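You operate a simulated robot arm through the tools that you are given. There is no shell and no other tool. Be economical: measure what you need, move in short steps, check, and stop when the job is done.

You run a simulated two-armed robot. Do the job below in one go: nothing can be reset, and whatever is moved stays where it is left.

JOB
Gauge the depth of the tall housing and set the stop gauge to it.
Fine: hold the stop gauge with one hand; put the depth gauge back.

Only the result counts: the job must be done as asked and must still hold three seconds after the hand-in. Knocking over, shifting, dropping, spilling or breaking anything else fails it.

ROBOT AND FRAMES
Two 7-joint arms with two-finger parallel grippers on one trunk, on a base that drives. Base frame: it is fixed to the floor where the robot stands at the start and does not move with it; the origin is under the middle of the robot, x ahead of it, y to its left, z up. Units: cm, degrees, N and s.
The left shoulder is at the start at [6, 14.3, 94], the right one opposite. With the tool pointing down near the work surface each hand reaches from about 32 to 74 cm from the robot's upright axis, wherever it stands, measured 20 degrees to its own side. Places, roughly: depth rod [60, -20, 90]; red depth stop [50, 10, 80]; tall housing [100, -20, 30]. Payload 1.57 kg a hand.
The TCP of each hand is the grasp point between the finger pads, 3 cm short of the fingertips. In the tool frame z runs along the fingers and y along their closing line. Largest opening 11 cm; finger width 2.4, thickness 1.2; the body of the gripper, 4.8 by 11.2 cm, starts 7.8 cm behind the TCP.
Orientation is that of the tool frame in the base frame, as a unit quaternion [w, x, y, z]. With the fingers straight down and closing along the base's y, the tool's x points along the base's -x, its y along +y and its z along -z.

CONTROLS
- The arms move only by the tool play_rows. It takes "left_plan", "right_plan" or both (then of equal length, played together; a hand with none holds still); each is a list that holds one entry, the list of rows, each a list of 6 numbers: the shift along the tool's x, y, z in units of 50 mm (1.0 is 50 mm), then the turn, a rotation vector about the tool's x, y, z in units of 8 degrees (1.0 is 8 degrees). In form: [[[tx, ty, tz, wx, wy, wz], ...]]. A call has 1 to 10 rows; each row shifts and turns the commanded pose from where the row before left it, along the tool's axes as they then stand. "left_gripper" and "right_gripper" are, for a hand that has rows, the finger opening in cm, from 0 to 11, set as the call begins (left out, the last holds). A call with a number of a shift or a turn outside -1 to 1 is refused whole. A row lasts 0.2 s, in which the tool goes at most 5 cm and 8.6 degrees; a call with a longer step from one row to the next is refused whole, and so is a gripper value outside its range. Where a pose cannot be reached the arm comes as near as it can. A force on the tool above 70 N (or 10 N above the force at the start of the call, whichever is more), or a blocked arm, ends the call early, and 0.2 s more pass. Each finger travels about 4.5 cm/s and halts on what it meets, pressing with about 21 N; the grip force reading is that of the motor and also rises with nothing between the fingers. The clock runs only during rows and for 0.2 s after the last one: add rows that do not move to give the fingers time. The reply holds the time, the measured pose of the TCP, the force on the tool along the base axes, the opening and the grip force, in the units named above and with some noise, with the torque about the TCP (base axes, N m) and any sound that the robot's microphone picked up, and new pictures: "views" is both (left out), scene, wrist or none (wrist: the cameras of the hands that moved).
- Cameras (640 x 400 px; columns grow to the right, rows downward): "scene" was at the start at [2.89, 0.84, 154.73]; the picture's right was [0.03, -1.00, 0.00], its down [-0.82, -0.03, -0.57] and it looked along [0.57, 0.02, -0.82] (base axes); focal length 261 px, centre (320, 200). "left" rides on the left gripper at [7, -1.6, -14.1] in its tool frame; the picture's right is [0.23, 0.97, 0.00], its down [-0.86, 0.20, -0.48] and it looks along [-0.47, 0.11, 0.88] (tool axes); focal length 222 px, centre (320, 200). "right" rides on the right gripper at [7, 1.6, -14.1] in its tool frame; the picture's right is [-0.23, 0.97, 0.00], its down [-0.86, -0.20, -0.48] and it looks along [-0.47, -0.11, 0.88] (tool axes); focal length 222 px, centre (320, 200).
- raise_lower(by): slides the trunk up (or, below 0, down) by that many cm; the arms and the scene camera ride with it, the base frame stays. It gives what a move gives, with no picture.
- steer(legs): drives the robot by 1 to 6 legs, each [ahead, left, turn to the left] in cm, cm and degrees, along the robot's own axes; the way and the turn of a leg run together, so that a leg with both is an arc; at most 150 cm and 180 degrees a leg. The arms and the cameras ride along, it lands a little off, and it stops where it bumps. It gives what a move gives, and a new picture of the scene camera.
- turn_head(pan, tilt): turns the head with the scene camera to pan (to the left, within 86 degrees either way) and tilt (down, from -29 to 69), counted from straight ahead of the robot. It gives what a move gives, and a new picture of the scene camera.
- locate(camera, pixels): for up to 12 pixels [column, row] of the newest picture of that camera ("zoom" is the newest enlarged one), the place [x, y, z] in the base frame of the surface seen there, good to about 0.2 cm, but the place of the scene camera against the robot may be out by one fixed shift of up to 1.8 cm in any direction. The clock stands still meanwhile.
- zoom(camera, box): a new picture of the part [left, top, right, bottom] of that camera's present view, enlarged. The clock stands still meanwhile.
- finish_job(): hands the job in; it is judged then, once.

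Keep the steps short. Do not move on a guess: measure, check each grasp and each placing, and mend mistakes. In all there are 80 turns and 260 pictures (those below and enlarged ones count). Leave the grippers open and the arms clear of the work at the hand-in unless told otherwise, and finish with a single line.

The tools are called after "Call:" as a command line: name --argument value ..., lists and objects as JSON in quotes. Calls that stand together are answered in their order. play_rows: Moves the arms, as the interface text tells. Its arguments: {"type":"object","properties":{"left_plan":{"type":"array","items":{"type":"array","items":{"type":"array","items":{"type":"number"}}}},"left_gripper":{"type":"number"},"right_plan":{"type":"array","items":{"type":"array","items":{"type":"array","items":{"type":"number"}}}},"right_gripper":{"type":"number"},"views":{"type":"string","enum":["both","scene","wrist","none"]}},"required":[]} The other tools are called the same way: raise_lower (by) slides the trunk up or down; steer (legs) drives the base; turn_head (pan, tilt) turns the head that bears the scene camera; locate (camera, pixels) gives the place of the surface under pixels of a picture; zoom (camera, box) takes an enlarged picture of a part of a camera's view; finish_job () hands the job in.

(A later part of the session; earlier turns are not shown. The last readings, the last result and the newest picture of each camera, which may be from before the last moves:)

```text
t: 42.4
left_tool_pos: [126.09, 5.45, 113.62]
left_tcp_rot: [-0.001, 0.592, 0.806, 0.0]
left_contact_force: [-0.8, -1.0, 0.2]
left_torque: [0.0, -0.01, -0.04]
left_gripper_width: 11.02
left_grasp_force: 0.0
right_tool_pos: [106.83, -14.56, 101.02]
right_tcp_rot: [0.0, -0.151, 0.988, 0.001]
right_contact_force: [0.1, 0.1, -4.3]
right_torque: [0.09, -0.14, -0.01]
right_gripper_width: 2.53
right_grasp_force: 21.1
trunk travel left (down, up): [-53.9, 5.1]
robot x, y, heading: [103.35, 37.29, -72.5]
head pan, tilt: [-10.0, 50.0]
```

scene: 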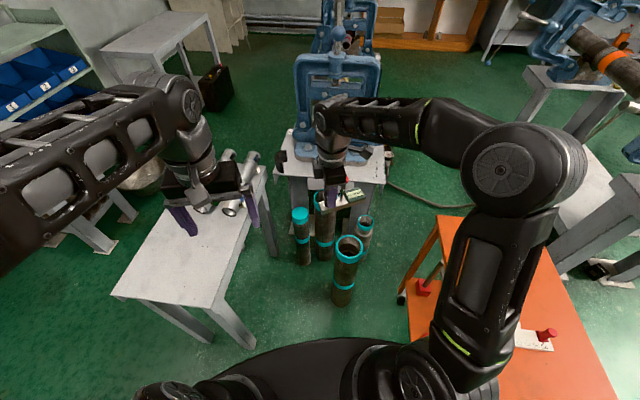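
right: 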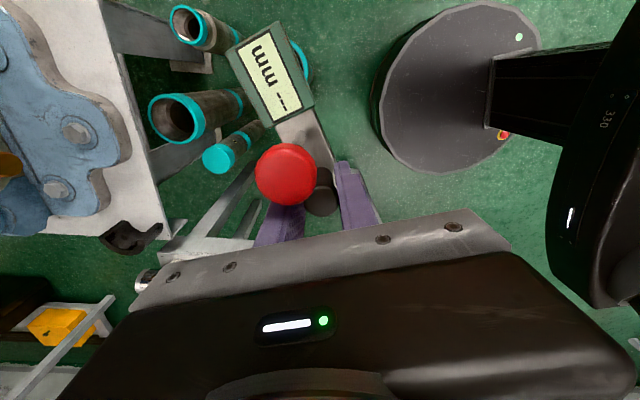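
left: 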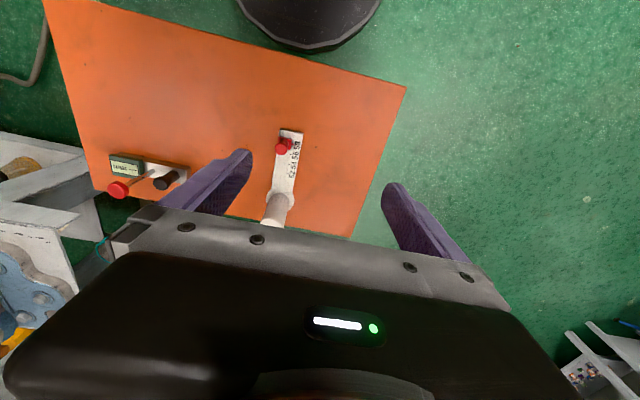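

Housing A is now in clear view at about (348,243) in the scene picture. I'll zoom there, and measure A and the gauge with both cameras to calibrate the scene camera's fixed shift.

Call:
zoom --camera "scene" --box '[304, 166, 384, 266]'

Call:
locate --camera "right" --pixels '[[286, 174], [320, 190], [268, 75], [232, 52], [278, 24], [265, 124], [312, 104], [275, 135], [333, 165], [300, 60], [303, 45], [304, 75]]'

Call:
locate --camera "scene" --pixels '[[336, 247], [361, 246], [349, 237], [347, 260], [348, 248], [356, 192], [345, 183], [323, 209], [338, 256], [358, 255], [340, 239], [357, 239]]'

```text
4.00 times, centred on (344, 216) of scene
```

zoom: 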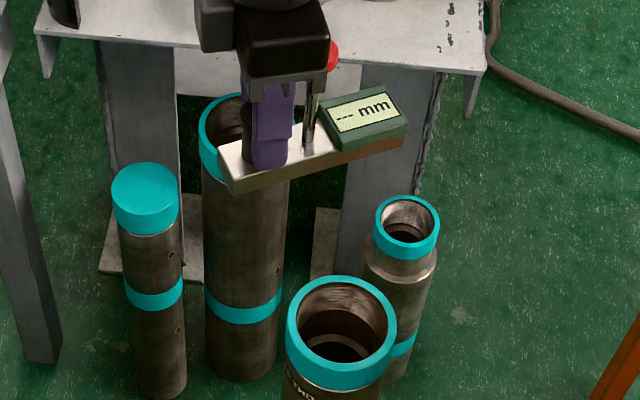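

```text
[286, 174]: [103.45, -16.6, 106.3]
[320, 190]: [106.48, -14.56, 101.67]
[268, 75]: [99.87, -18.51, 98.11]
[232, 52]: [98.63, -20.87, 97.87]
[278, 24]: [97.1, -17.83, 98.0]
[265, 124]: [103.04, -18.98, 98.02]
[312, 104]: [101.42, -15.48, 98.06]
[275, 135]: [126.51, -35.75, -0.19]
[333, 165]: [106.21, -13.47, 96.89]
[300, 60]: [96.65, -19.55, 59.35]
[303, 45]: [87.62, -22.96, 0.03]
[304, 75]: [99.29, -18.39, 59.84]
```

```text
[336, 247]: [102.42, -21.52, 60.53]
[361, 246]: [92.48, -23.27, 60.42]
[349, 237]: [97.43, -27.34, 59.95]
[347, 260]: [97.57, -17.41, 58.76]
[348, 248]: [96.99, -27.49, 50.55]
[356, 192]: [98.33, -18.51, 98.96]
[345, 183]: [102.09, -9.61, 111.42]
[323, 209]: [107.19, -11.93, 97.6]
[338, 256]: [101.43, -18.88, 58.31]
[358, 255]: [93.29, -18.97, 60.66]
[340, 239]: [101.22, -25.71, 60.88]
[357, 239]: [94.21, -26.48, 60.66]
```

The gauge has turned about 3° in the grip. Inside A I see a step, so I'll look closer and measure inside the bore.

Call:
zoom --camera "scene" --box '[332, 230, 364, 266]'

Call:
locate --camera "scene" --pixels '[[341, 249], [345, 250], [350, 251], [348, 254], [344, 254], [352, 254], [349, 252], [354, 252], [340, 252], [348, 257], [348, 245], [356, 248]]'

```text
11.11 times, centred on (348, 248) of scene
```

zoom: 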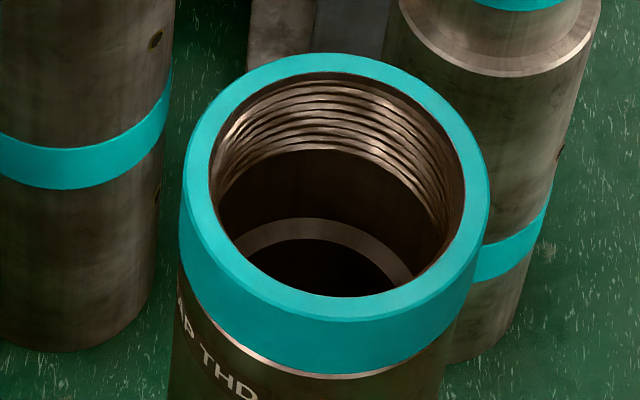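

```text
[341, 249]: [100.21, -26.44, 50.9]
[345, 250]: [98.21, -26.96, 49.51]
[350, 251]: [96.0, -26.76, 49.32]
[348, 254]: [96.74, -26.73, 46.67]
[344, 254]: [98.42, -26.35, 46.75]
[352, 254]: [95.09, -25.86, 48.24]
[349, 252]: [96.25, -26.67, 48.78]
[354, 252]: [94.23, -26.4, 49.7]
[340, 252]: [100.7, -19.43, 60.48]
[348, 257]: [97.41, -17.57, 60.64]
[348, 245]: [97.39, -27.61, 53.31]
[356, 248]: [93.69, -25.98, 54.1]
```

The bore looks stepped: threads, then a wall, then a pale ring and a dark hole. I'll measure that profile down through the enlarged picture.

Call:
locate --camera "zoom" --pixels '[[320, 85], [320, 130], [320, 160], [320, 190], [320, 210], [320, 222], [320, 230], [320, 236], [320, 245], [320, 255], [320, 270], [320, 288]]'

Call:
locate --camera "zoom" --pixels '[[245, 240], [260, 232], [380, 240], [400, 265], [280, 228], [350, 228], [300, 232], [340, 232], [290, 260], [350, 260], [188, 200], [485, 220]]'

```text
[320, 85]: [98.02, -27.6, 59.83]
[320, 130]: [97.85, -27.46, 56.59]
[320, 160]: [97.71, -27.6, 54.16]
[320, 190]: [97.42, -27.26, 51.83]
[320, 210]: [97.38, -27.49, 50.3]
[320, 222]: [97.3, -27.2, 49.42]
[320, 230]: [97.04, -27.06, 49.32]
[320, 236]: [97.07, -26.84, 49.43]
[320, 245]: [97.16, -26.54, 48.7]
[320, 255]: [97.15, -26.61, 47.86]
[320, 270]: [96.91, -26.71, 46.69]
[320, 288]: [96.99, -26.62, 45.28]
```

```text
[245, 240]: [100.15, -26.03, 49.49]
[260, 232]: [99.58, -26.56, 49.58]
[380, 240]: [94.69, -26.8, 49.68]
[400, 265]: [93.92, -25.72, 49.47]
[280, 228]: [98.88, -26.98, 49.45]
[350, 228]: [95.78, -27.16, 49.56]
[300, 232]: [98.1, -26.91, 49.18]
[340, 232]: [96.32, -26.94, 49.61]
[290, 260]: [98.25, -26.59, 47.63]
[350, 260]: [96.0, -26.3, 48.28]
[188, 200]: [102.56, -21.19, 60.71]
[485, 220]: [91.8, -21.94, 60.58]
```

The shoulder is about 11 cm deep and a narrower bore goes on below it. I'll check the stop gauge's scale more closely, since its spacing will tell what depth is meant. I'll turn the head to it.

Call:
zoom --camera "scene" --box '[508, 318, 572, 358]'

Call:
turn_head --pan -60 --tilt 50

```text
10.00 times, centred on (540, 338) of scene
```

zoom: 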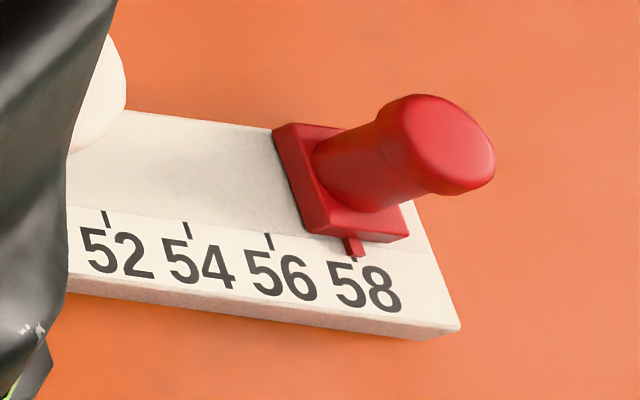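

```text
t: 43.5
left_tool_pos: [126.17, 5.52, 113.63]
left_tcp_rot: [0.0, 0.593, 0.806, 0.001]
left_contact_force: [-0.1, 0.6, -0.6]
left_torque: [0.02, 0.01, -0.03]
left_gripper_width: 11.01
left_grasp_force: 0.1
right_tool_pos: [106.8, -14.58, 101.14]
right_tcp_rot: [0.0, -0.152, 0.988, 0.001]
right_contact_force: [0.1, -0.6, -4.9]
right_torque: [0.1, -0.14, 0.02]
right_gripper_width: 2.53
right_grasp_force: 20.7
trunk travel left (down, up): [-53.9, 5.1]
robot x, y, heading: [103.71, 37.05, -72.6]
head pan, tilt: [-60.0, 50.0]
```

scene: 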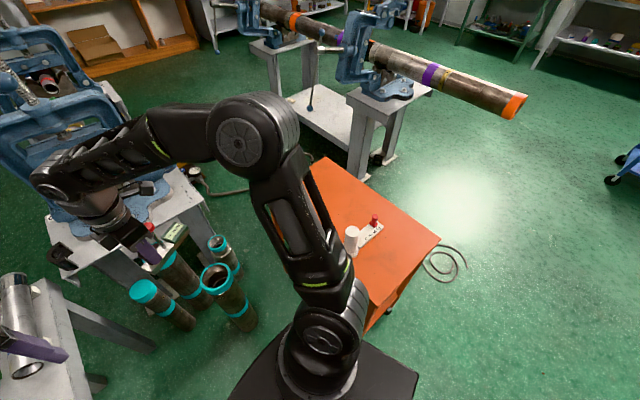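

The stop gauge scale runs from 52 to 58 and the pointer sits near 57.8. The display should give the reading directly. I'll lower the gauge and pull it back a little so the wrist camera sees A's rim in full, away from the bar.

Call:
play_rows --right_plan '[[[0, 0.1, 0.1, 0, 0, 0], [0, 0.2, 0.2, 0, 0, 0], [0, 0.2, 0.3, 0, 0, 0], [0, 0.2, 0.3, 0, 0, 0], [0, 0.2, 0.3, 0, 0, 0], [0, 0.2, 0.3, 0, 0, 0], [0, 0.2, 0.3, 0, 0, 0], [0, 0.2, 0.3, 0, 0, 0], [0, 0.1, 0.2, 0, 0, 0], [0, 0, 0.1, 0, 0, 0]]]' --views "none"

Call:
play_rows --right_plan '[[[0, 0, 0.1, 0, 0, 0], [0, 0, 0.2, 0, 0, 0], [0, 0, 0.3, 0, 0, 0], [0, 0, 0.3, 0, 0, 0], [0, 0, 0.3, 0, 0, 0], [0, 0, 0.2, 0, 0, 0], [0, 0, 0.1, 0, 0, 0], [0, 0, 0, 0, 0, 0]]]' --views "wrist"

```text
t: 45.8
left_tool_pos: [126.11, 5.45, 113.53]
left_tcp_rot: [0.0, 0.592, 0.806, 0.0]
left_contact_force: [0.0, -0.4, 0.5]
left_torque: [-0.02, -0.01, 0.02]
left_gripper_width: 11.03
left_grasp_force: 0.2
right_tool_pos: [104.36, -6.9, 89.11]
right_tcp_rot: [0.0, -0.151, 0.989, 0.0]
right_contact_force: [0.6, -0.1, -5.0]
right_torque: [0.06, -0.15, 0.03]
right_gripper_width: 2.53
right_grasp_force: 21.0
trunk travel left (down, up): [-53.9, 5.1]
robot x, y, heading: [103.37, 36.81, -72.8]
head pan, tilt: [-60.0, 50.0]
```

```text
t: 47.5
left_tool_pos: [126.14, 5.52, 113.62]
left_tcp_rot: [0.0, 0.592, 0.806, 0.0]
left_contact_force: [-0.4, -0.8, 0.0]
left_torque: [0.01, 0.02, 0.0]
left_gripper_width: 11.02
left_grasp_force: 0.1
right_tool_pos: [104.24, -6.95, 81.59]
right_tcp_rot: [0.0, -0.151, 0.989, 0.0]
right_contact_force: [0.4, -0.4, -4.5]
right_torque: [0.1, -0.16, 0.01]
right_gripper_width: 2.53
right_grasp_force: 21.2
trunk travel left (down, up): [-53.9, 5.1]
robot x, y, heading: [103.88, 37.07, -72.7]
head pan, tilt: [-60.0, 50.0]
```

right: 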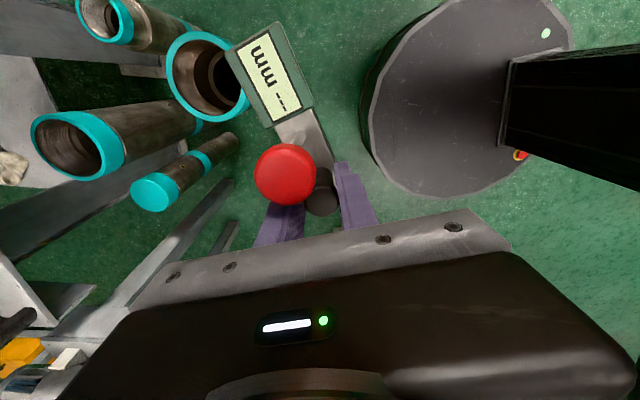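

A's rim is visible at about (207,76). I'll measure the rim and the gauge in this same picture.

Call:
locate --camera "right" --pixels '[[169, 72], [176, 48], [195, 34], [220, 37], [172, 95], [188, 115], [210, 122], [233, 117], [175, 75], [200, 112], [215, 75], [230, 85]]'

Call:
locate --camera "right" --pixels '[[285, 174], [321, 191], [268, 75], [228, 52], [280, 24], [265, 126], [312, 104], [283, 145], [327, 135], [333, 162], [270, 174], [300, 174]]'

Call:
zoom --camera "right" --box '[160, 20, 340, 220]'

```text
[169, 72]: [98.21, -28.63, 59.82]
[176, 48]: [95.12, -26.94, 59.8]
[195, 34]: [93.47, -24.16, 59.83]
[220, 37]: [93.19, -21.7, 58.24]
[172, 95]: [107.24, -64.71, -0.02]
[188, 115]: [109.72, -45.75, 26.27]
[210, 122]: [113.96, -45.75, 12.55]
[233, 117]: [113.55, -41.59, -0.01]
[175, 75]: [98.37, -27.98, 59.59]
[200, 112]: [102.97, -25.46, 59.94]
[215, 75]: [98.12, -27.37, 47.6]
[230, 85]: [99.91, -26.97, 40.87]
```

```text
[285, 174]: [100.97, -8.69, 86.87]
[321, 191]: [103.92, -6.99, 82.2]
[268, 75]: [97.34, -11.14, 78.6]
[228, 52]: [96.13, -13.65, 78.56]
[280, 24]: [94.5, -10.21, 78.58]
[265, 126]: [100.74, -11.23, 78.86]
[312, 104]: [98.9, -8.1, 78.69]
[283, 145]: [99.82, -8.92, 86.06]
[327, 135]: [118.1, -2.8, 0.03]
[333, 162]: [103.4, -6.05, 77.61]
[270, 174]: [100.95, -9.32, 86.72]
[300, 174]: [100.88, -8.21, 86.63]
```

```text
2.00 times, centred on (250, 120) of right
```

zoom: 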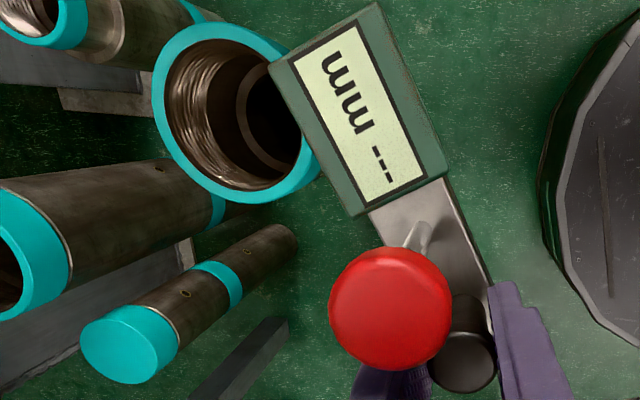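

The circle fit puts A's centre at (98.4,-23.6), rim z 59.8. The rod is at (100.95,-8.7) and the gauge bottom at z≈75.4. I'll shift slowly so the rod sits over the centre, then lower to about 3.5 cm above the rim.

Call:
play_rows --right_plan '[[[0.08, -0.1, 0, 0, 0, 0], [0.15, -0.25, 0, 0, 0, 0], [0.15, -0.3, 0, 0, 0, 0], [0.15, -0.35, 0, 0, 0, 0], [0.15, -0.35, 0, 0, 0, 0], [0.15, -0.35, 0, 0, 0, 0], [0.15, -0.35, 0, 0, 0, 0], [0.15, -0.3, 0, 0, 0, 0], [0.15, -0.24, 0, 0, 0, 0], [0.1, -0.1, 0, 0, 0, 0]]]' --views "none"

Call:
play_rows --right_plan '[[[0, 0, 0.1, 0, 0, 0], [0, 0, 0.25, 0, 0, 0], [0, 0, 0.3, 0, 0, 0], [0, 0, 0.35, 0, 0, 0], [0, 0, 0.35, 0, 0, 0], [0, 0, 0.35, 0, 0, 0], [0, 0, 0.3, 0, 0, 0], [0, 0, 0.25, 0, 0, 0], [0, 0, 0.15, 0, 0, 0], [0, 0, 0, 0, 0, 0]]]' --views "wrist"

Call:
turn_head --pan -17 --tilt 58

```text
t: 49.8
left_tool_pos: [126.26, 5.49, 113.64]
left_tcp_rot: [-0.001, 0.592, 0.806, 0.001]
left_contact_force: [0.0, -0.2, -0.8]
left_torque: [0.01, -0.02, -0.02]
left_gripper_width: 11.0
left_grasp_force: 0.0
right_tool_pos: [101.82, -21.66, 81.51]
right_tcp_rot: [0.0, -0.151, 0.988, 0.001]
right_contact_force: [-0.1, 0.0, -4.1]
right_torque: [0.1, -0.16, -0.02]
right_gripper_width: 2.51
right_grasp_force: 20.7
trunk travel left (down, up): [-53.9, 5.1]
robot x, y, heading: [103.29, 37.24, -72.8]
head pan, tilt: [-60.0, 50.0]
```

```text
t: 52.0
left_tool_pos: [126.13, 5.51, 113.7]
left_tcp_rot: [-0.001, 0.592, 0.806, 0.001]
left_contact_force: [-0.1, 0.0, -0.2]
left_torque: [0.03, -0.03, 0.0]
left_gripper_width: 11.0
left_grasp_force: 0.0
right_tool_pos: [101.98, -21.88, 69.42]
right_tcp_rot: [-0.001, -0.152, 0.988, 0.0]
right_contact_force: [-0.7, 0.6, -5.5]
right_torque: [0.09, -0.13, 0.02]
right_gripper_width: 2.53
right_grasp_force: 21.1
trunk travel left (down, up): [-53.9, 5.1]
robot x, y, heading: [103.54, 36.75, -72.6]
head pan, tilt: [-60.0, 50.0]
```

right: 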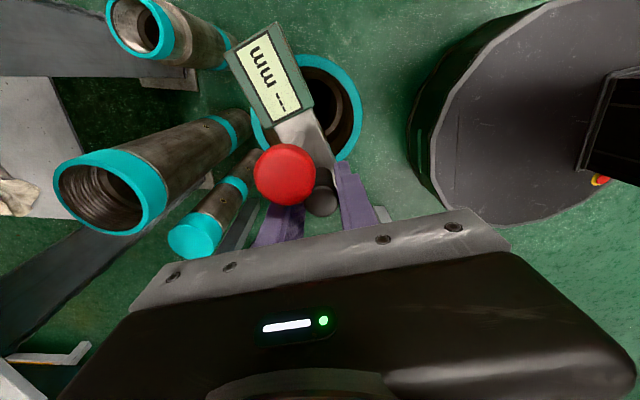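

```text
t: 53.0
left_tool_pos: [126.15, 5.46, 113.65]
left_tcp_rot: [-0.001, 0.592, 0.806, 0.001]
left_contact_force: [0.9, -0.1, 0.1]
left_torque: [-0.02, -0.03, 0.02]
left_gripper_width: 11.02
left_grasp_force: 0.0
right_tool_pos: [102.03, -21.96, 69.46]
right_tcp_rot: [0.0, -0.152, 0.988, 0.001]
right_contact_force: [0.3, 0.0, -5.0]
right_torque: [0.12, -0.18, 0.01]
right_gripper_width: 2.5
right_grasp_force: 20.9
trunk travel left (down, up): [-53.9, 5.1]
robot x, y, heading: [103.27, 37.02, -72.4]
head pan, tilt: [-17.0, 58.0]
```

scene: 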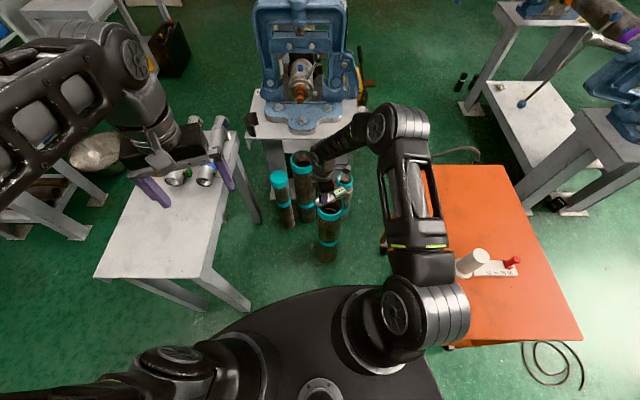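

The rod looks to be over the bore. I'll measure the rim and the gauge again from this height.

Call:
locate --camera "right" --pixels '[[253, 110], [262, 143], [330, 60], [355, 85], [361, 110], [355, 145], [345, 159], [310, 55], [340, 100], [285, 170], [321, 190], [268, 75]]'

Call:
zoom --camera "right" --box '[220, 15, 380, 225]'

Call:
zoom --camera "scene" --box '[300, 165, 364, 245]'

```text
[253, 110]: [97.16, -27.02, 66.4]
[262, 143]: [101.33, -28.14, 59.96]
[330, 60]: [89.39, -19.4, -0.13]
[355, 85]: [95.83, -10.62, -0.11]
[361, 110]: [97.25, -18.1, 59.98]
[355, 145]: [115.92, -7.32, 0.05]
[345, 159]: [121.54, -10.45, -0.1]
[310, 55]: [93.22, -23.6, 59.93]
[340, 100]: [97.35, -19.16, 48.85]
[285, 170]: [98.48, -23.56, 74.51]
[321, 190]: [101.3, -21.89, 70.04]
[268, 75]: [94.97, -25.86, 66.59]
```

```text
1.90 times, centred on (300, 120) of right
```

zoom: 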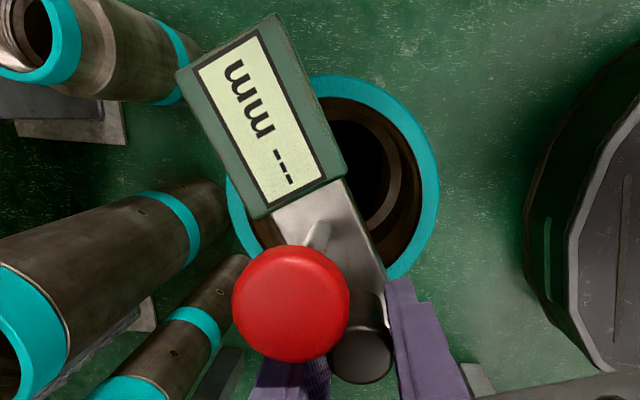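

```text
5.00 times, centred on (332, 205) of scene
```

zoom: 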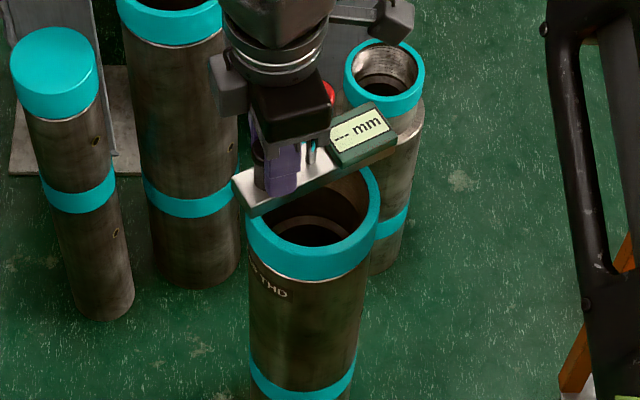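

The rod is about centred. Bar bottom is at z≈63.4 and the rim at 59.9, so I'll lower 3.3 cm gently, then creep to contact.

Call:
play_rows --right_plan '[[[0, 0, 0.05, 0, 0, 0], [0, 0, 0.1, 0, 0, 0], [0, 0, 0.12, 0, 0, 0], [0, 0, 0.12, 0, 0, 0], [0, 0, 0.1, 0, 0, 0], [0, 0, 0.06, 0, 0, 0], [0, 0, 0.04, 0, 0, 0], [0, 0, 0.03, 0, 0, 0], [0, 0, 0.02, 0, 0, 0], [0, 0, 0, 0, 0, 0]]]' --views "none"

Call:
play_rows --right_plan '[[[0, 0, 0.02, 0, 0, 0], [0, 0, 0.02, 0, 0, 0], [0, 0, 0.02, 0, 0, 0], [0, 0, 0, 0, 0, 0]]]' --views "wrist"

```text
t: 55.2
left_tool_pos: [126.16, 5.4, 113.72]
left_tcp_rot: [-0.001, 0.591, 0.806, 0.0]
left_contact_force: [0.3, 0.0, 0.1]
left_torque: [0.01, -0.01, 0.02]
left_gripper_width: 11.0
left_grasp_force: 0.1
right_tool_pos: [102.0, -21.86, 66.35]
right_tcp_rot: [0.0, -0.151, 0.989, 0.0]
right_contact_force: [0.5, 1.0, -5.2]
right_torque: [0.09, -0.15, -0.03]
right_gripper_width: 2.54
right_grasp_force: 20.9
trunk travel left (down, up): [-53.9, 5.1]
robot x, y, heading: [103.66, 37.08, -72.6]
head pan, tilt: [-17.0, 58.0]
```

```text
t: 56.2
left_tool_pos: [126.11, 5.64, 113.78]
left_tcp_rot: [0.001, 0.592, 0.806, 0.001]
left_contact_force: [0.0, 0.0, 0.8]
left_torque: [-0.02, -0.05, 0.02]
left_gripper_width: 11.03
left_grasp_force: 0.1
right_tool_pos: [101.89, -21.78, 66.22]
right_tcp_rot: [-0.001, -0.152, 0.988, 0.0]
right_contact_force: [2.1, 2.3, 5.2]
right_torque: [-0.12, 0.51, -0.08]
right_gripper_width: 2.53
right_grasp_force: 21.1
trunk travel left (down, up): [-53.9, 5.1]
robot x, y, heading: [103.47, 36.82, -72.6]
head pan, tilt: [-17.0, 58.0]
```

right: 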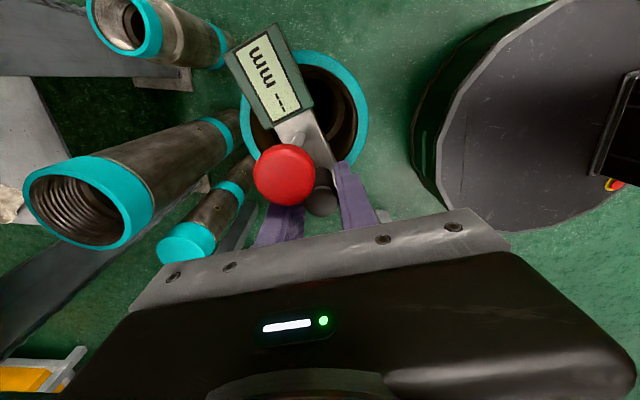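

Contact has been made (Fz went from -5 to +5 N), so the bar is on the rim. I'll open the fingers so it settles, then check.

Call:
play_rows --right_plan '[[[0, 0, 0, 0, 0, 0], [0, 0, 0, 0, 0, 0], [0, 0, 0, 0, 0, 0], [0, 0, 0, 0, 0, 0]]]' --right_gripper 5 --views "both"

Call:
zoom --camera "right" --box '[220, 10, 380, 220]'

Call:
zoom --camera "scene" --box '[300, 165, 364, 245]'

Call:
locate --camera "right" --pixels '[[285, 170], [321, 190], [268, 75], [235, 50], [280, 26], [266, 122], [310, 104]]'

```text
t: 57.2
left_tool_pos: [126.2, 5.55, 113.85]
left_tcp_rot: [0.0, 0.592, 0.806, 0.0]
left_contact_force: [0.5, 0.2, -0.6]
left_torque: [0.01, 0.02, -0.01]
left_gripper_width: 11.02
left_grasp_force: 0.0
right_tool_pos: [101.79, -21.81, 66.09]
right_tcp_rot: [0.0, -0.151, 0.989, 0.0]
right_contact_force: [0.0, -0.3, 0.5]
right_torque: [0.0, 0.0, -0.02]
right_gripper_width: 4.99
right_grasp_force: 0.2
trunk travel left (down, up): [-53.9, 5.1]
robot x, y, heading: [103.46, 36.93, -72.9]
head pan, tilt: [-17.0, 58.0]
```

scene: 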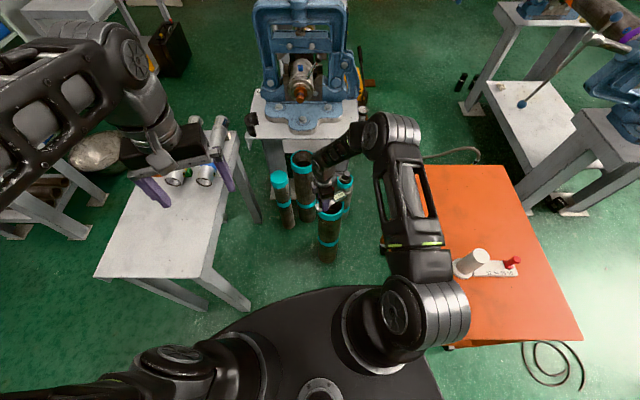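
right: 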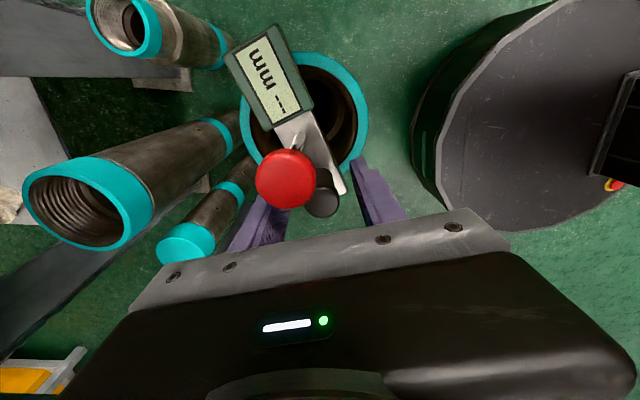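

```text
1.90 times, centred on (300, 115) of right
```

zoom: 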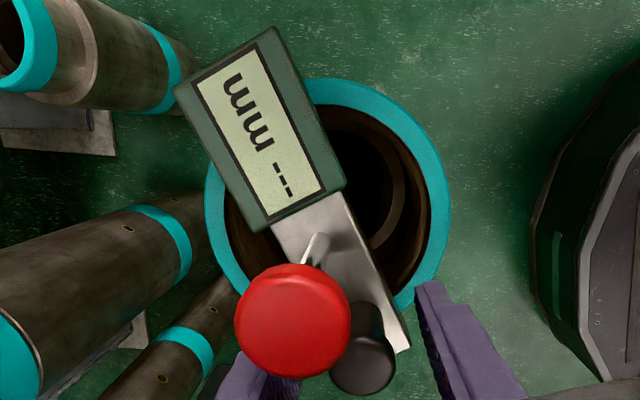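

```text
5.00 times, centred on (332, 205) of scene
```

zoom: 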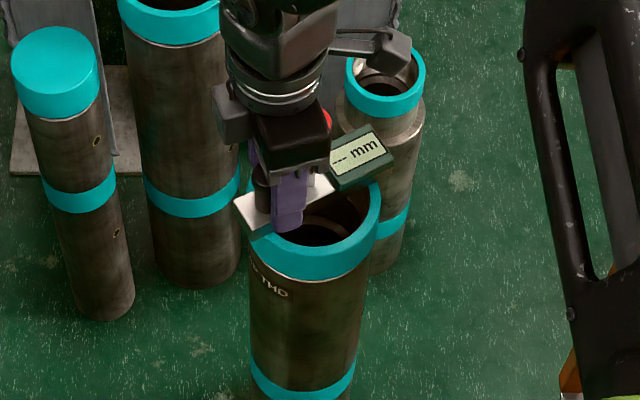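

```text
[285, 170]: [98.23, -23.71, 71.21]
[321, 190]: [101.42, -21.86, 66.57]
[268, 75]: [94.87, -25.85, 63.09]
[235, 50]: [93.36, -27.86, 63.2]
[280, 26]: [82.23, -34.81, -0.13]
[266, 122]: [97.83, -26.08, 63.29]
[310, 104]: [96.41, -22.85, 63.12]
```

The gauge rests flat and level on the rim. Next I raise the hand above the knob (top z 71.2), move over it and close the fingers, ready to push the rod down.

Call:
play_rows --right_plan '[[[0, 0, -0.2, 0, 0, 0], [0, 0, -0.6, 0, 0, 0], [0, 0, -0.8, 0, 0, 0], [0, 0, -0.4, 0, 0, 0], [0.4, -0.07, -0.1, 0, 0, 0], [0.38, -0.07, 0, 0, 0, 0], [0, 0, 0, 0, 0, 0]]]' --views "none"

Call:
play_rows --right_plan '[[[0, 0, 0, 0, 0, 0], [0, 0, 0, 0, 0, 0], [0, 0, 0, 0, 0, 0], [0, 0, 0, 0, 0, 0], [0, 0, 0, 0, 0, 0]]]' --right_gripper 0 --views "wrist"

Call:
zoom --camera "scene" --box '[300, 155, 364, 235]'

```text
t: 58.9
left_tool_pos: [126.2, 5.46, 113.65]
left_tcp_rot: [0.0, 0.592, 0.806, 0.0]
left_contact_force: [-0.1, -0.2, -0.7]
left_torque: [-0.01, 0.0, -0.01]
left_gripper_width: 10.99
left_grasp_force: 0.1
right_tool_pos: [98.38, -23.53, 76.63]
right_tcp_rot: [0.0, -0.151, 0.988, 0.0]
right_contact_force: [-0.2, 0.2, 0.5]
right_torque: [-0.03, 0.02, 0.01]
right_gripper_width: 5.01
right_grasp_force: 0.1
trunk travel left (down, up): [-53.9, 5.1]
robot x, y, heading: [103.41, 37.12, -72.6]
head pan, tilt: [-17.0, 58.0]
```

```text
t: 60.0
left_tool_pos: [126.08, 5.56, 113.67]
left_tcp_rot: [0.001, 0.592, 0.806, 0.001]
left_contact_force: [-0.3, -0.1, 0.0]
left_torque: [-0.01, 0.0, -0.01]
left_gripper_width: 11.0
left_grasp_force: 0.0
right_tool_pos: [98.44, -23.56, 76.66]
right_tcp_rot: [0.0, -0.151, 0.989, 0.0]
right_contact_force: [-0.3, 0.2, -0.1]
right_torque: [-0.02, -0.03, -0.01]
right_gripper_width: 0.02
right_grasp_force: 20.7
trunk travel left (down, up): [-53.9, 5.1]
robot x, y, heading: [103.68, 36.83, -72.9]
head pan, tilt: [-17.0, 58.0]
```

right: 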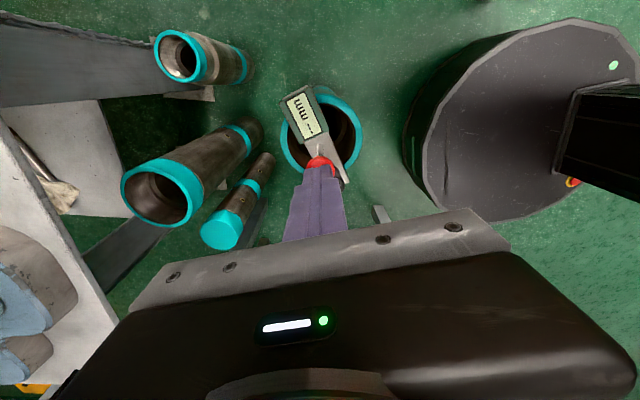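

```text
5.00 times, centred on (332, 195) of scene
```

zoom: 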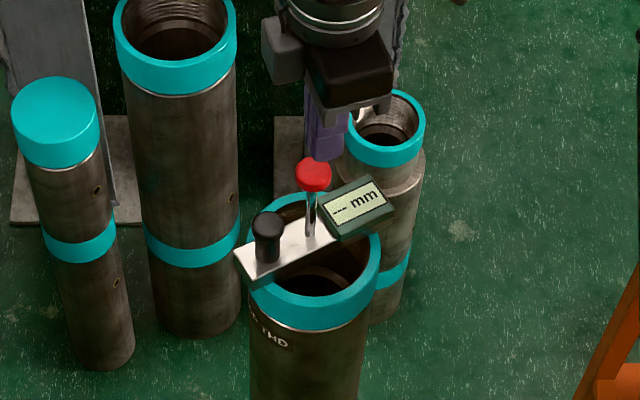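

The closed fingertips are right above the knob. I'll push down gently in small steps, watching force and display.

Call:
play_rows --right_plan '[[[0, 0, 0.15, 0, 0, 0], [0, 0, 0.2, 0, 0, 0], [0, 0, 0.1, 0, 0, 0], [0, 0, 0.1, 0, 0, 0], [0, 0, 0.1, 0, 0, 0], [0, 0, 0.1, 0, 0, 0], [0, 0, 0.1, 0, 0, 0], [0, 0, 0, 0, 0, 0]]]' --views "none"

Call:
zoom --camera "scene" --box '[300, 155, 364, 235]'

```text
t: 61.9
left_tool_pos: [126.23, 5.53, 113.67]
left_tcp_rot: [0.0, 0.592, 0.806, 0.001]
left_contact_force: [-0.6, 0.8, -0.3]
left_torque: [0.02, -0.02, 0.02]
left_gripper_width: 11.01
left_grasp_force: 0.1
right_tool_pos: [98.46, -23.67, 72.39]
right_tcp_rot: [-0.001, -0.151, 0.989, 0.0]
right_contact_force: [-0.2, -0.2, 0.6]
right_torque: [0.0, 0.0, 0.0]
right_gripper_width: 0.0
right_grasp_force: 21.2
trunk travel left (down, up): [-53.9, 5.1]
robot x, y, heading: [103.3, 37.27, -72.8]
head pan, tilt: [-17.0, 58.0]
```

```text
5.00 times, centred on (332, 195) of scene
```

zoom: 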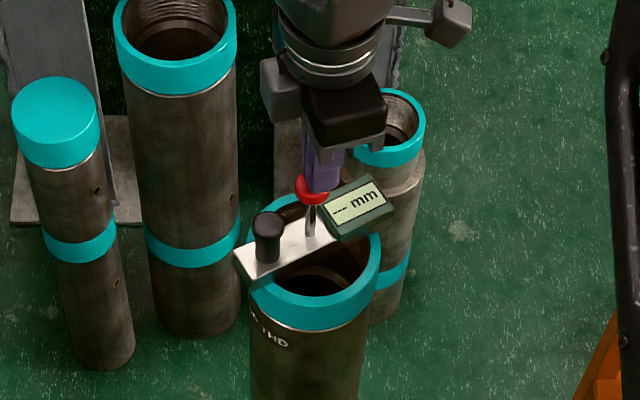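

The rod slides freely (0.6 N). I'll keep going in small steps.

Call:
play_rows --right_plan '[[[0, 0, 0.08, 0, 0, 0], [0, 0, 0.08, 0, 0, 0], [0, 0, 0.08, 0, 0, 0], [0, 0, 0.08, 0, 0, 0], [0, 0, 0.08, 0, 0, 0], [0, 0, 0.08, 0, 0, 0], [0, 0, 0, 0, 0, 0]]]' --views "wrist"

Call:
zoom --camera "scene" --box '[300, 155, 364, 235]'

```text
t: 63.5
left_tool_pos: [126.28, 5.63, 113.58]
left_tcp_rot: [0.0, 0.592, 0.806, 0.0]
left_contact_force: [0.7, 0.3, 0.1]
left_torque: [0.0, 0.03, 0.03]
left_gripper_width: 11.01
left_grasp_force: 0.1
right_tool_pos: [98.41, -23.71, 70.04]
right_tcp_rot: [0.001, -0.152, 0.988, 0.0]
right_contact_force: [1.8, 0.1, 1.4]
right_torque: [0.01, -0.07, -0.04]
right_gripper_width: 0.0
right_grasp_force: 21.1
trunk travel left (down, up): [-53.9, 5.1]
robot x, y, heading: [104.0, 37.3, -72.4]
head pan, tilt: [-17.0, 58.0]
```

right: 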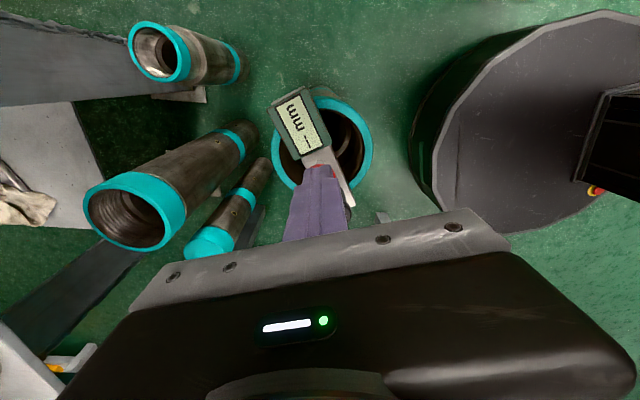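

```text
5.00 times, centred on (332, 195) of scene
```

zoom: 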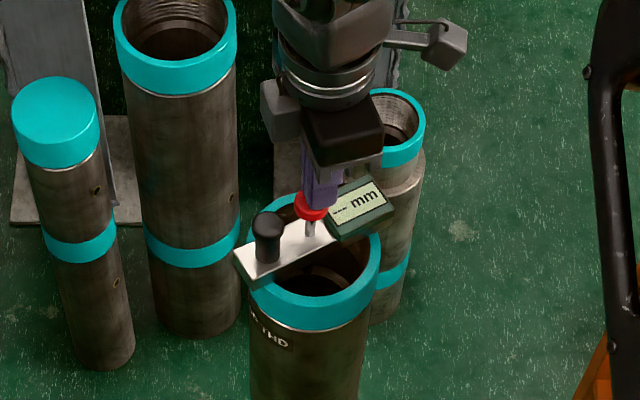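

It has travelled about 4.2 cm and the display is still blank. Continuing.

Call:
play_rows --right_plan '[[[0, 0, 0.06, 0, 0, 0], [0, 0, 0.06, 0, 0, 0], [0, 0, 0.06, 0, 0, 0], [0, 0, 0.06, 0, 0, 0], [0, 0, 0.06, 0, 0, 0], [0, 0, 0, 0, 0, 0]]]' --views "none"

Call:
zoom --camera "scene" --box '[300, 155, 364, 235]'

```text
t: 64.8
left_tool_pos: [126.14, 5.85, 113.92]
left_tcp_rot: [0.0, 0.592, 0.806, 0.0]
left_contact_force: [0.3, -1.1, -1.5]
left_torque: [0.03, 0.0, -0.01]
left_gripper_width: 11.01
left_grasp_force: 0.0
right_tool_pos: [98.31, -23.7, 68.76]
right_tcp_rot: [-0.001, -0.151, 0.988, -0.003]
right_contact_force: [-6.2, 4.7, 38.9]
right_torque: [0.17, 0.07, 0.14]
right_gripper_width: 0.0
right_grasp_force: 21.6
trunk travel left (down, up): [-53.9, 5.1]
robot x, y, heading: [103.23, 37.03, -72.8]
head pan, tilt: [-17.0, 58.0]
```

```text
5.00 times, centred on (332, 195) of scene
```

zoom: 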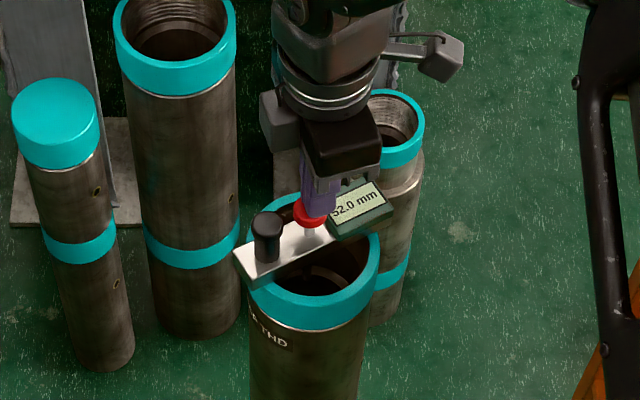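

The force is 39 N, so the rod is on its stop, and a reading has appeared. I'll zoom closer on it.

Call:
zoom --camera "scene" --box '[328, 186, 348, 208]'

Call:
zoom --camera "right" --box '[260, 70, 350, 180]'

```text
16.00 times, centred on (338, 197) of scene
```

zoom: 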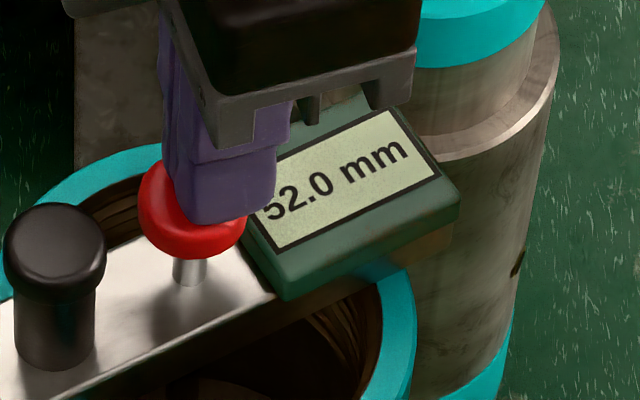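

```text
3.64 times, centred on (305, 125) of right
```

zoom: 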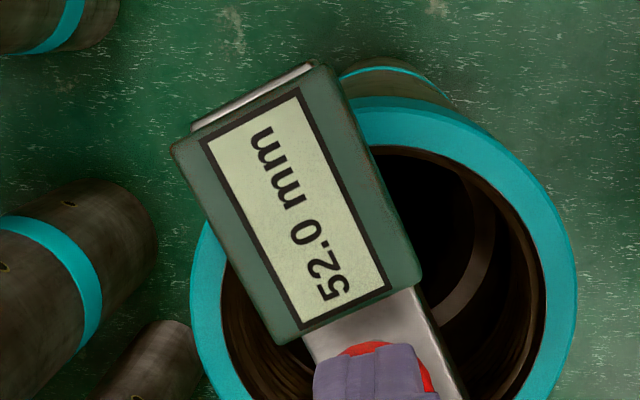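

The display reads 52.0 mm under 39 N. I'll ease the force and see whether the reading stays the same with the bar flat.

Call:
play_rows --right_plan '[[[0, 0, -0.03, 0, 0, 0], [0, 0, 0, 0, 0, 0], [0, 0, 0, 0, 0, 0]]]' --views "wrist"

Call:
zoom --camera "right" --box '[260, 70, 350, 180]'

Call:
locate --camera "zoom" --pixels '[[190, 150], [320, 80], [280, 330], [410, 275], [350, 330], [440, 340], [560, 270], [210, 300]]'

```text
t: 65.7
left_tool_pos: [126.11, 5.73, 113.76]
left_tcp_rot: [0.001, 0.593, 0.805, 0.0]
left_contact_force: [-0.1, -0.3, -0.1]
left_torque: [0.04, -0.03, -0.05]
left_gripper_width: 11.02
left_grasp_force: 0.2
right_tool_pos: [98.49, -23.65, 68.78]
right_tcp_rot: [0.001, -0.151, 0.989, -0.003]
right_contact_force: [-3.6, 0.9, 36.7]
right_torque: [0.05, 0.0, -0.18]
right_gripper_width: 0.03
right_grasp_force: 21.4
trunk travel left (down, up): [-53.9, 5.1]
robot x, y, heading: [103.28, 36.91, -72.7]
head pan, tilt: [-17.0, 58.0]
```

right: 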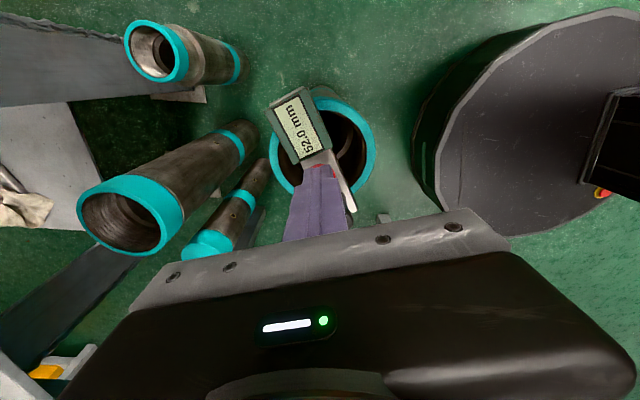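

```text
3.64 times, centred on (305, 125) of right
```

zoom: 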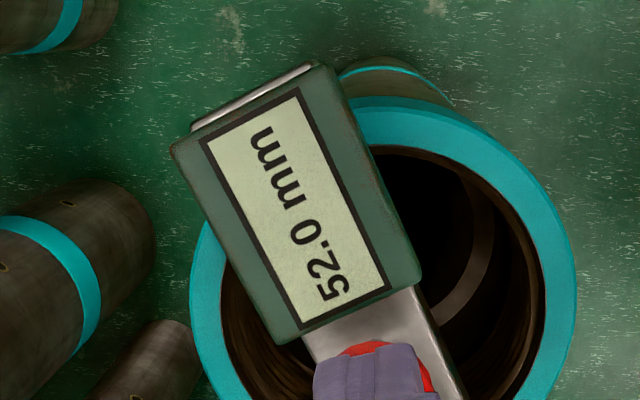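

```text
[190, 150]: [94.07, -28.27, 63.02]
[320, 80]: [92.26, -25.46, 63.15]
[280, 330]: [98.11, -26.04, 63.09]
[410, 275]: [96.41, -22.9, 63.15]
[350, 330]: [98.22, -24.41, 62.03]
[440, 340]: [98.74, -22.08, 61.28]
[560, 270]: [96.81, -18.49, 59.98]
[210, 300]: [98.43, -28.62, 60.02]
```

The bar is flat (all corners at z 63.0–63.15) and the reading is a steady 52.0 mm. Now I back off upward and see whether the reading and the rod stay.

Call:
play_rows --right_plan '[[[0, 0, -0.15, 0, 0, 0], [0, 0, -0.3, 0, 0, 0], [0, 0, -0.4, 0, 0, 0], [0, 0, -0.5, 0, 0, 0], [0, 0, -0.4, 0, 0, 0], [0, 0, 0, 0, 0, 0]]]' --right_gripper 5 --views "wrist"

Call:
zoom --camera "scene" --box '[310, 170, 358, 230]'

```text
t: 67.0
left_tool_pos: [126.11, 5.51, 113.7]
left_tcp_rot: [0.0, 0.592, 0.806, 0.0]
left_contact_force: [-0.3, 0.2, -0.2]
left_torque: [0.0, 0.0, -0.01]
left_gripper_width: 11.01
left_grasp_force: 0.0
right_tool_pos: [98.44, -23.71, 77.42]
right_tcp_rot: [0.0, -0.151, 0.988, 0.001]
right_contact_force: [0.2, -0.9, 0.8]
right_torque: [0.0, 0.02, -0.01]
right_gripper_width: 5.0
right_grasp_force: 0.0
trunk travel left (down, up): [-53.9, 5.1]
robot x, y, heading: [103.19, 36.73, -72.3]
head pan, tilt: [-17.0, 58.0]
```

right: 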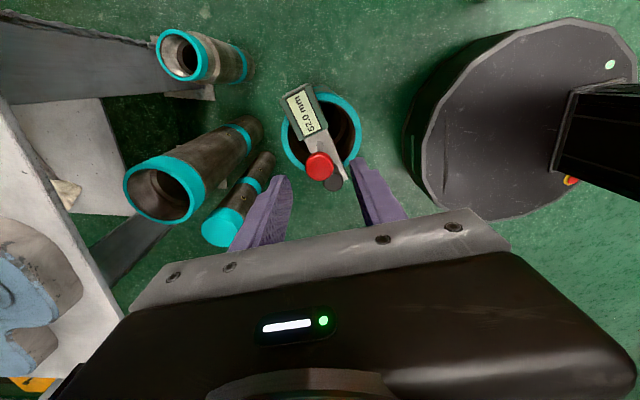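

```text
6.67 times, centred on (334, 200) of scene
```

zoom: 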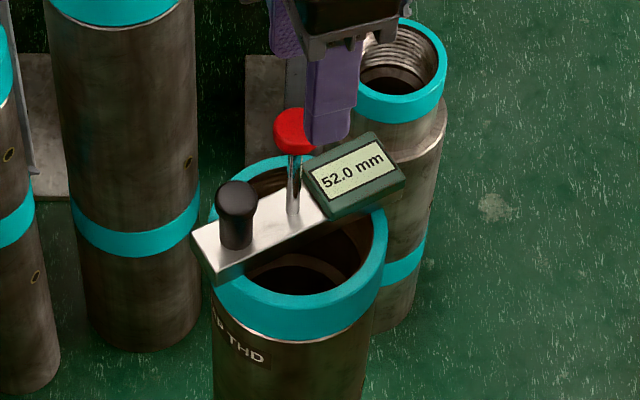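

The rod sprang back and the display keeps 52.0 mm. To take the gauge back, I'll measure the handle and bar direction for regripping in line.

Call:
zoom --camera "right" --box '[270, 75, 370, 200]'

Call:
locate --camera "right" --pixels '[[333, 184], [319, 166], [306, 112], [287, 96], [309, 86], [300, 138], [325, 128], [345, 180]]'

```text
3.20 times, centred on (320, 138) of right
```

zoom: 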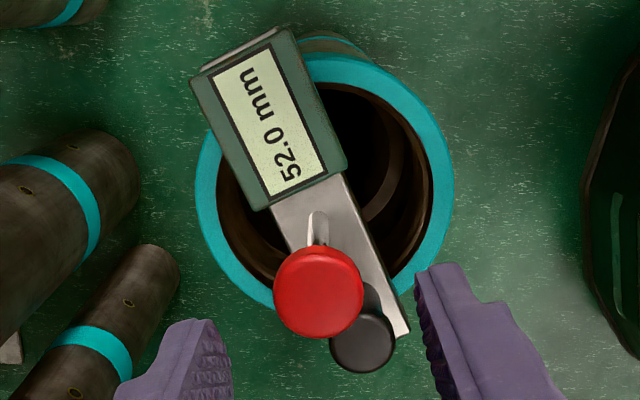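

```text
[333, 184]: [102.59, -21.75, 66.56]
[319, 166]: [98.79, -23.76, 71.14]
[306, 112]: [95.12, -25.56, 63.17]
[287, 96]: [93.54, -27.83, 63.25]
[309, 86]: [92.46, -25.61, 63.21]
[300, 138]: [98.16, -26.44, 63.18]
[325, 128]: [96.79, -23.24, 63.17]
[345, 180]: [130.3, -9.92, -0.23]
```

I'll move over the handle at this height and turn about 11° to align with the bar, then check before lowering.

Call:
play_rows --right_plan '[[[-0.3, 0.05, 0, 0, 0, 0], [-0.3, 0.05, 0, 0, 0, 0], [-0.19, 0.042, 0, 0, 0, 0], [0, 0, 0, 0, 0, -0.7], [0, 0, 0, 0, 0, -0.68], [0, 0, 0, 0, 0, 0]]]' --views "wrist"

Call:
zoom --camera "right" --box '[250, 50, 370, 200]'

```text
t: 68.5
left_tool_pos: [126.06, 5.51, 113.62]
left_tcp_rot: [0.0, 0.593, 0.805, -0.001]
left_contact_force: [-0.4, 0.2, -0.4]
left_torque: [0.0, 0.01, 0.0]
left_gripper_width: 11.03
left_grasp_force: 0.0
right_tool_pos: [101.99, -21.92, 77.33]
right_tcp_rot: [0.0, -0.247, 0.969, 0.0]
right_contact_force: [0.1, -0.4, -0.1]
right_torque: [0.01, -0.01, 0.01]
right_gripper_width: 4.99
right_grasp_force: 0.0
trunk travel left (down, up): [-53.9, 5.1]
robot x, y, heading: [103.76, 37.41, -72.5]
head pan, tilt: [-17.0, 58.0]
```

right: 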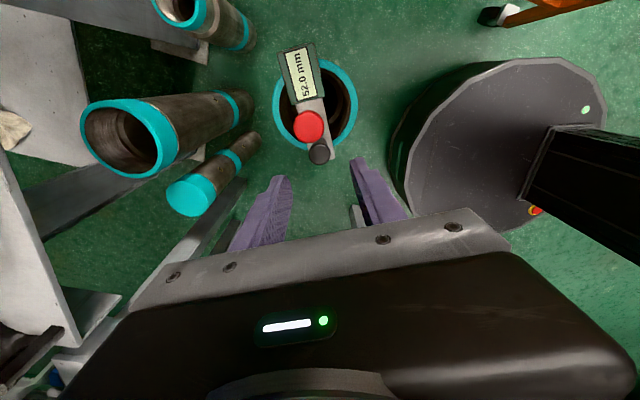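

```text
2.67 times, centred on (310, 125) of right
```

zoom: 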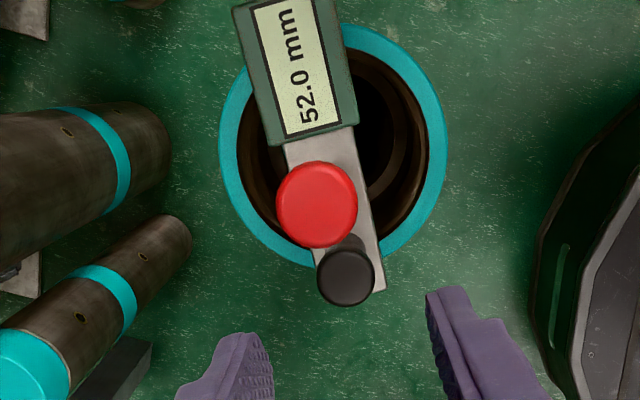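

The picture matches the earlier aligned view on the table, apart from a 0.3 cm lateral shift. I'll correct that, lower and close on the handle.

Call:
play_rows --right_plan '[[[-0.06, 0, 0.3, 0, 0, 0], [0, 0, 0.6, 0, 0, 0], [0, 0, 0.6, 0, 0, 0], [0, 0, 0.5, 0, 0, 0], [0, 0, 0.26, 0, 0, 0], [0, 0, 0.12, 0, 0, 0], [0, 0, 0, 0, 0, 0]]]' --views "wrist"

Call:
play_rows --right_plan '[[[0, 0, 0, 0, 0, 0], [0, 0, 0, 0, 0, 0], [0, 0, 0, 0, 0, 0], [0, 0, 0, 0, 0, 0]]]' --right_gripper 0 --views "none"

Call:
play_rows --right_plan '[[[0, 0, -0.02, 0, 0, 0], [0, 0, -0.03, 0, 0, 0], [0, 0, -0.05, 0, 0, 0], [0, 0, -0.05, 0, 0, 0], [0, 0, -0.05, 0, 0, 0], [0, 0, 0, 0, 0, 0]]]' --views "wrist"

```text
t: 70.0
left_tool_pos: [126.21, 5.55, 113.64]
left_tcp_rot: [-0.001, 0.591, 0.806, -0.001]
left_contact_force: [0.2, -0.2, 0.0]
left_torque: [-0.01, -0.02, 0.02]
left_gripper_width: 11.01
left_grasp_force: 0.0
right_tool_pos: [102.22, -21.73, 65.42]
right_tcp_rot: [0.0, -0.246, 0.969, 0.0]
right_contact_force: [-0.4, -0.5, -0.1]
right_torque: [-0.01, 0.02, 0.0]
right_gripper_width: 5.02
right_grasp_force: 0.0
trunk travel left (down, up): [-53.9, 5.1]
robot x, y, heading: [103.35, 37.28, -72.6]
head pan, tilt: [-17.0, 58.0]
```

right: 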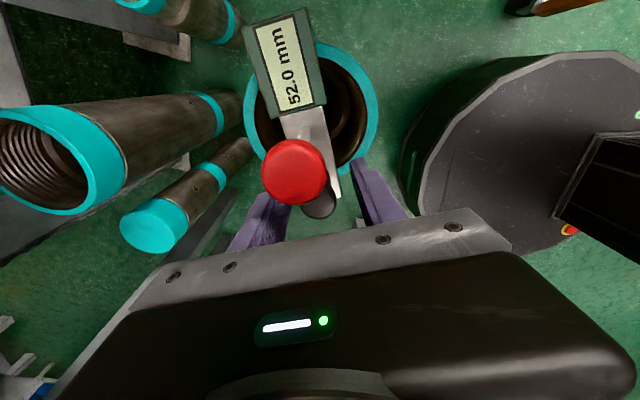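

```text
t: 71.0
left_tool_pos: [126.12, 5.55, 113.59]
left_tcp_rot: [0.001, 0.592, 0.806, 0.001]
left_contact_force: [0.2, 0.2, 0.5]
left_torque: [0.0, -0.02, 0.02]
left_gripper_width: 11.01
left_grasp_force: 0.1
right_tool_pos: [102.02, -21.6, 65.44]
right_tcp_rot: [0.0, -0.246, 0.969, 0.0]
right_contact_force: [0.7, -0.3, 0.4]
right_torque: [-0.12, -0.05, 0.04]
right_gripper_width: 2.56
right_grasp_force: 20.7
trunk travel left (down, up): [-53.9, 5.1]
robot x, y, heading: [103.87, 36.85, -72.6]
head pan, tilt: [-17.0, 58.0]
```

```text
t: 72.5
left_tool_pos: [126.06, 5.49, 113.64]
left_tcp_rot: [-0.001, 0.591, 0.807, 0.001]
left_contact_force: [-0.2, -0.5, 0.1]
left_torque: [-0.03, 0.02, -0.02]
left_gripper_width: 10.98
left_grasp_force: 0.0
right_tool_pos: [102.3, -21.68, 66.63]
right_tcp_rot: [0.0, -0.246, 0.969, 0.001]
right_contact_force: [0.1, -0.9, -4.4]
right_torque: [0.11, -0.17, -0.03]
right_gripper_width: 2.56
right_grasp_force: 21.0
trunk travel left (down, up): [-53.9, 5.1]
robot x, y, heading: [103.32, 36.92, -72.7]
head pan, tilt: [-17.0, 58.0]
```

right: 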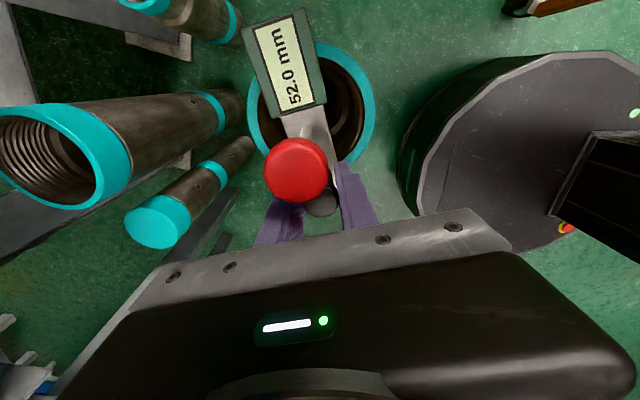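

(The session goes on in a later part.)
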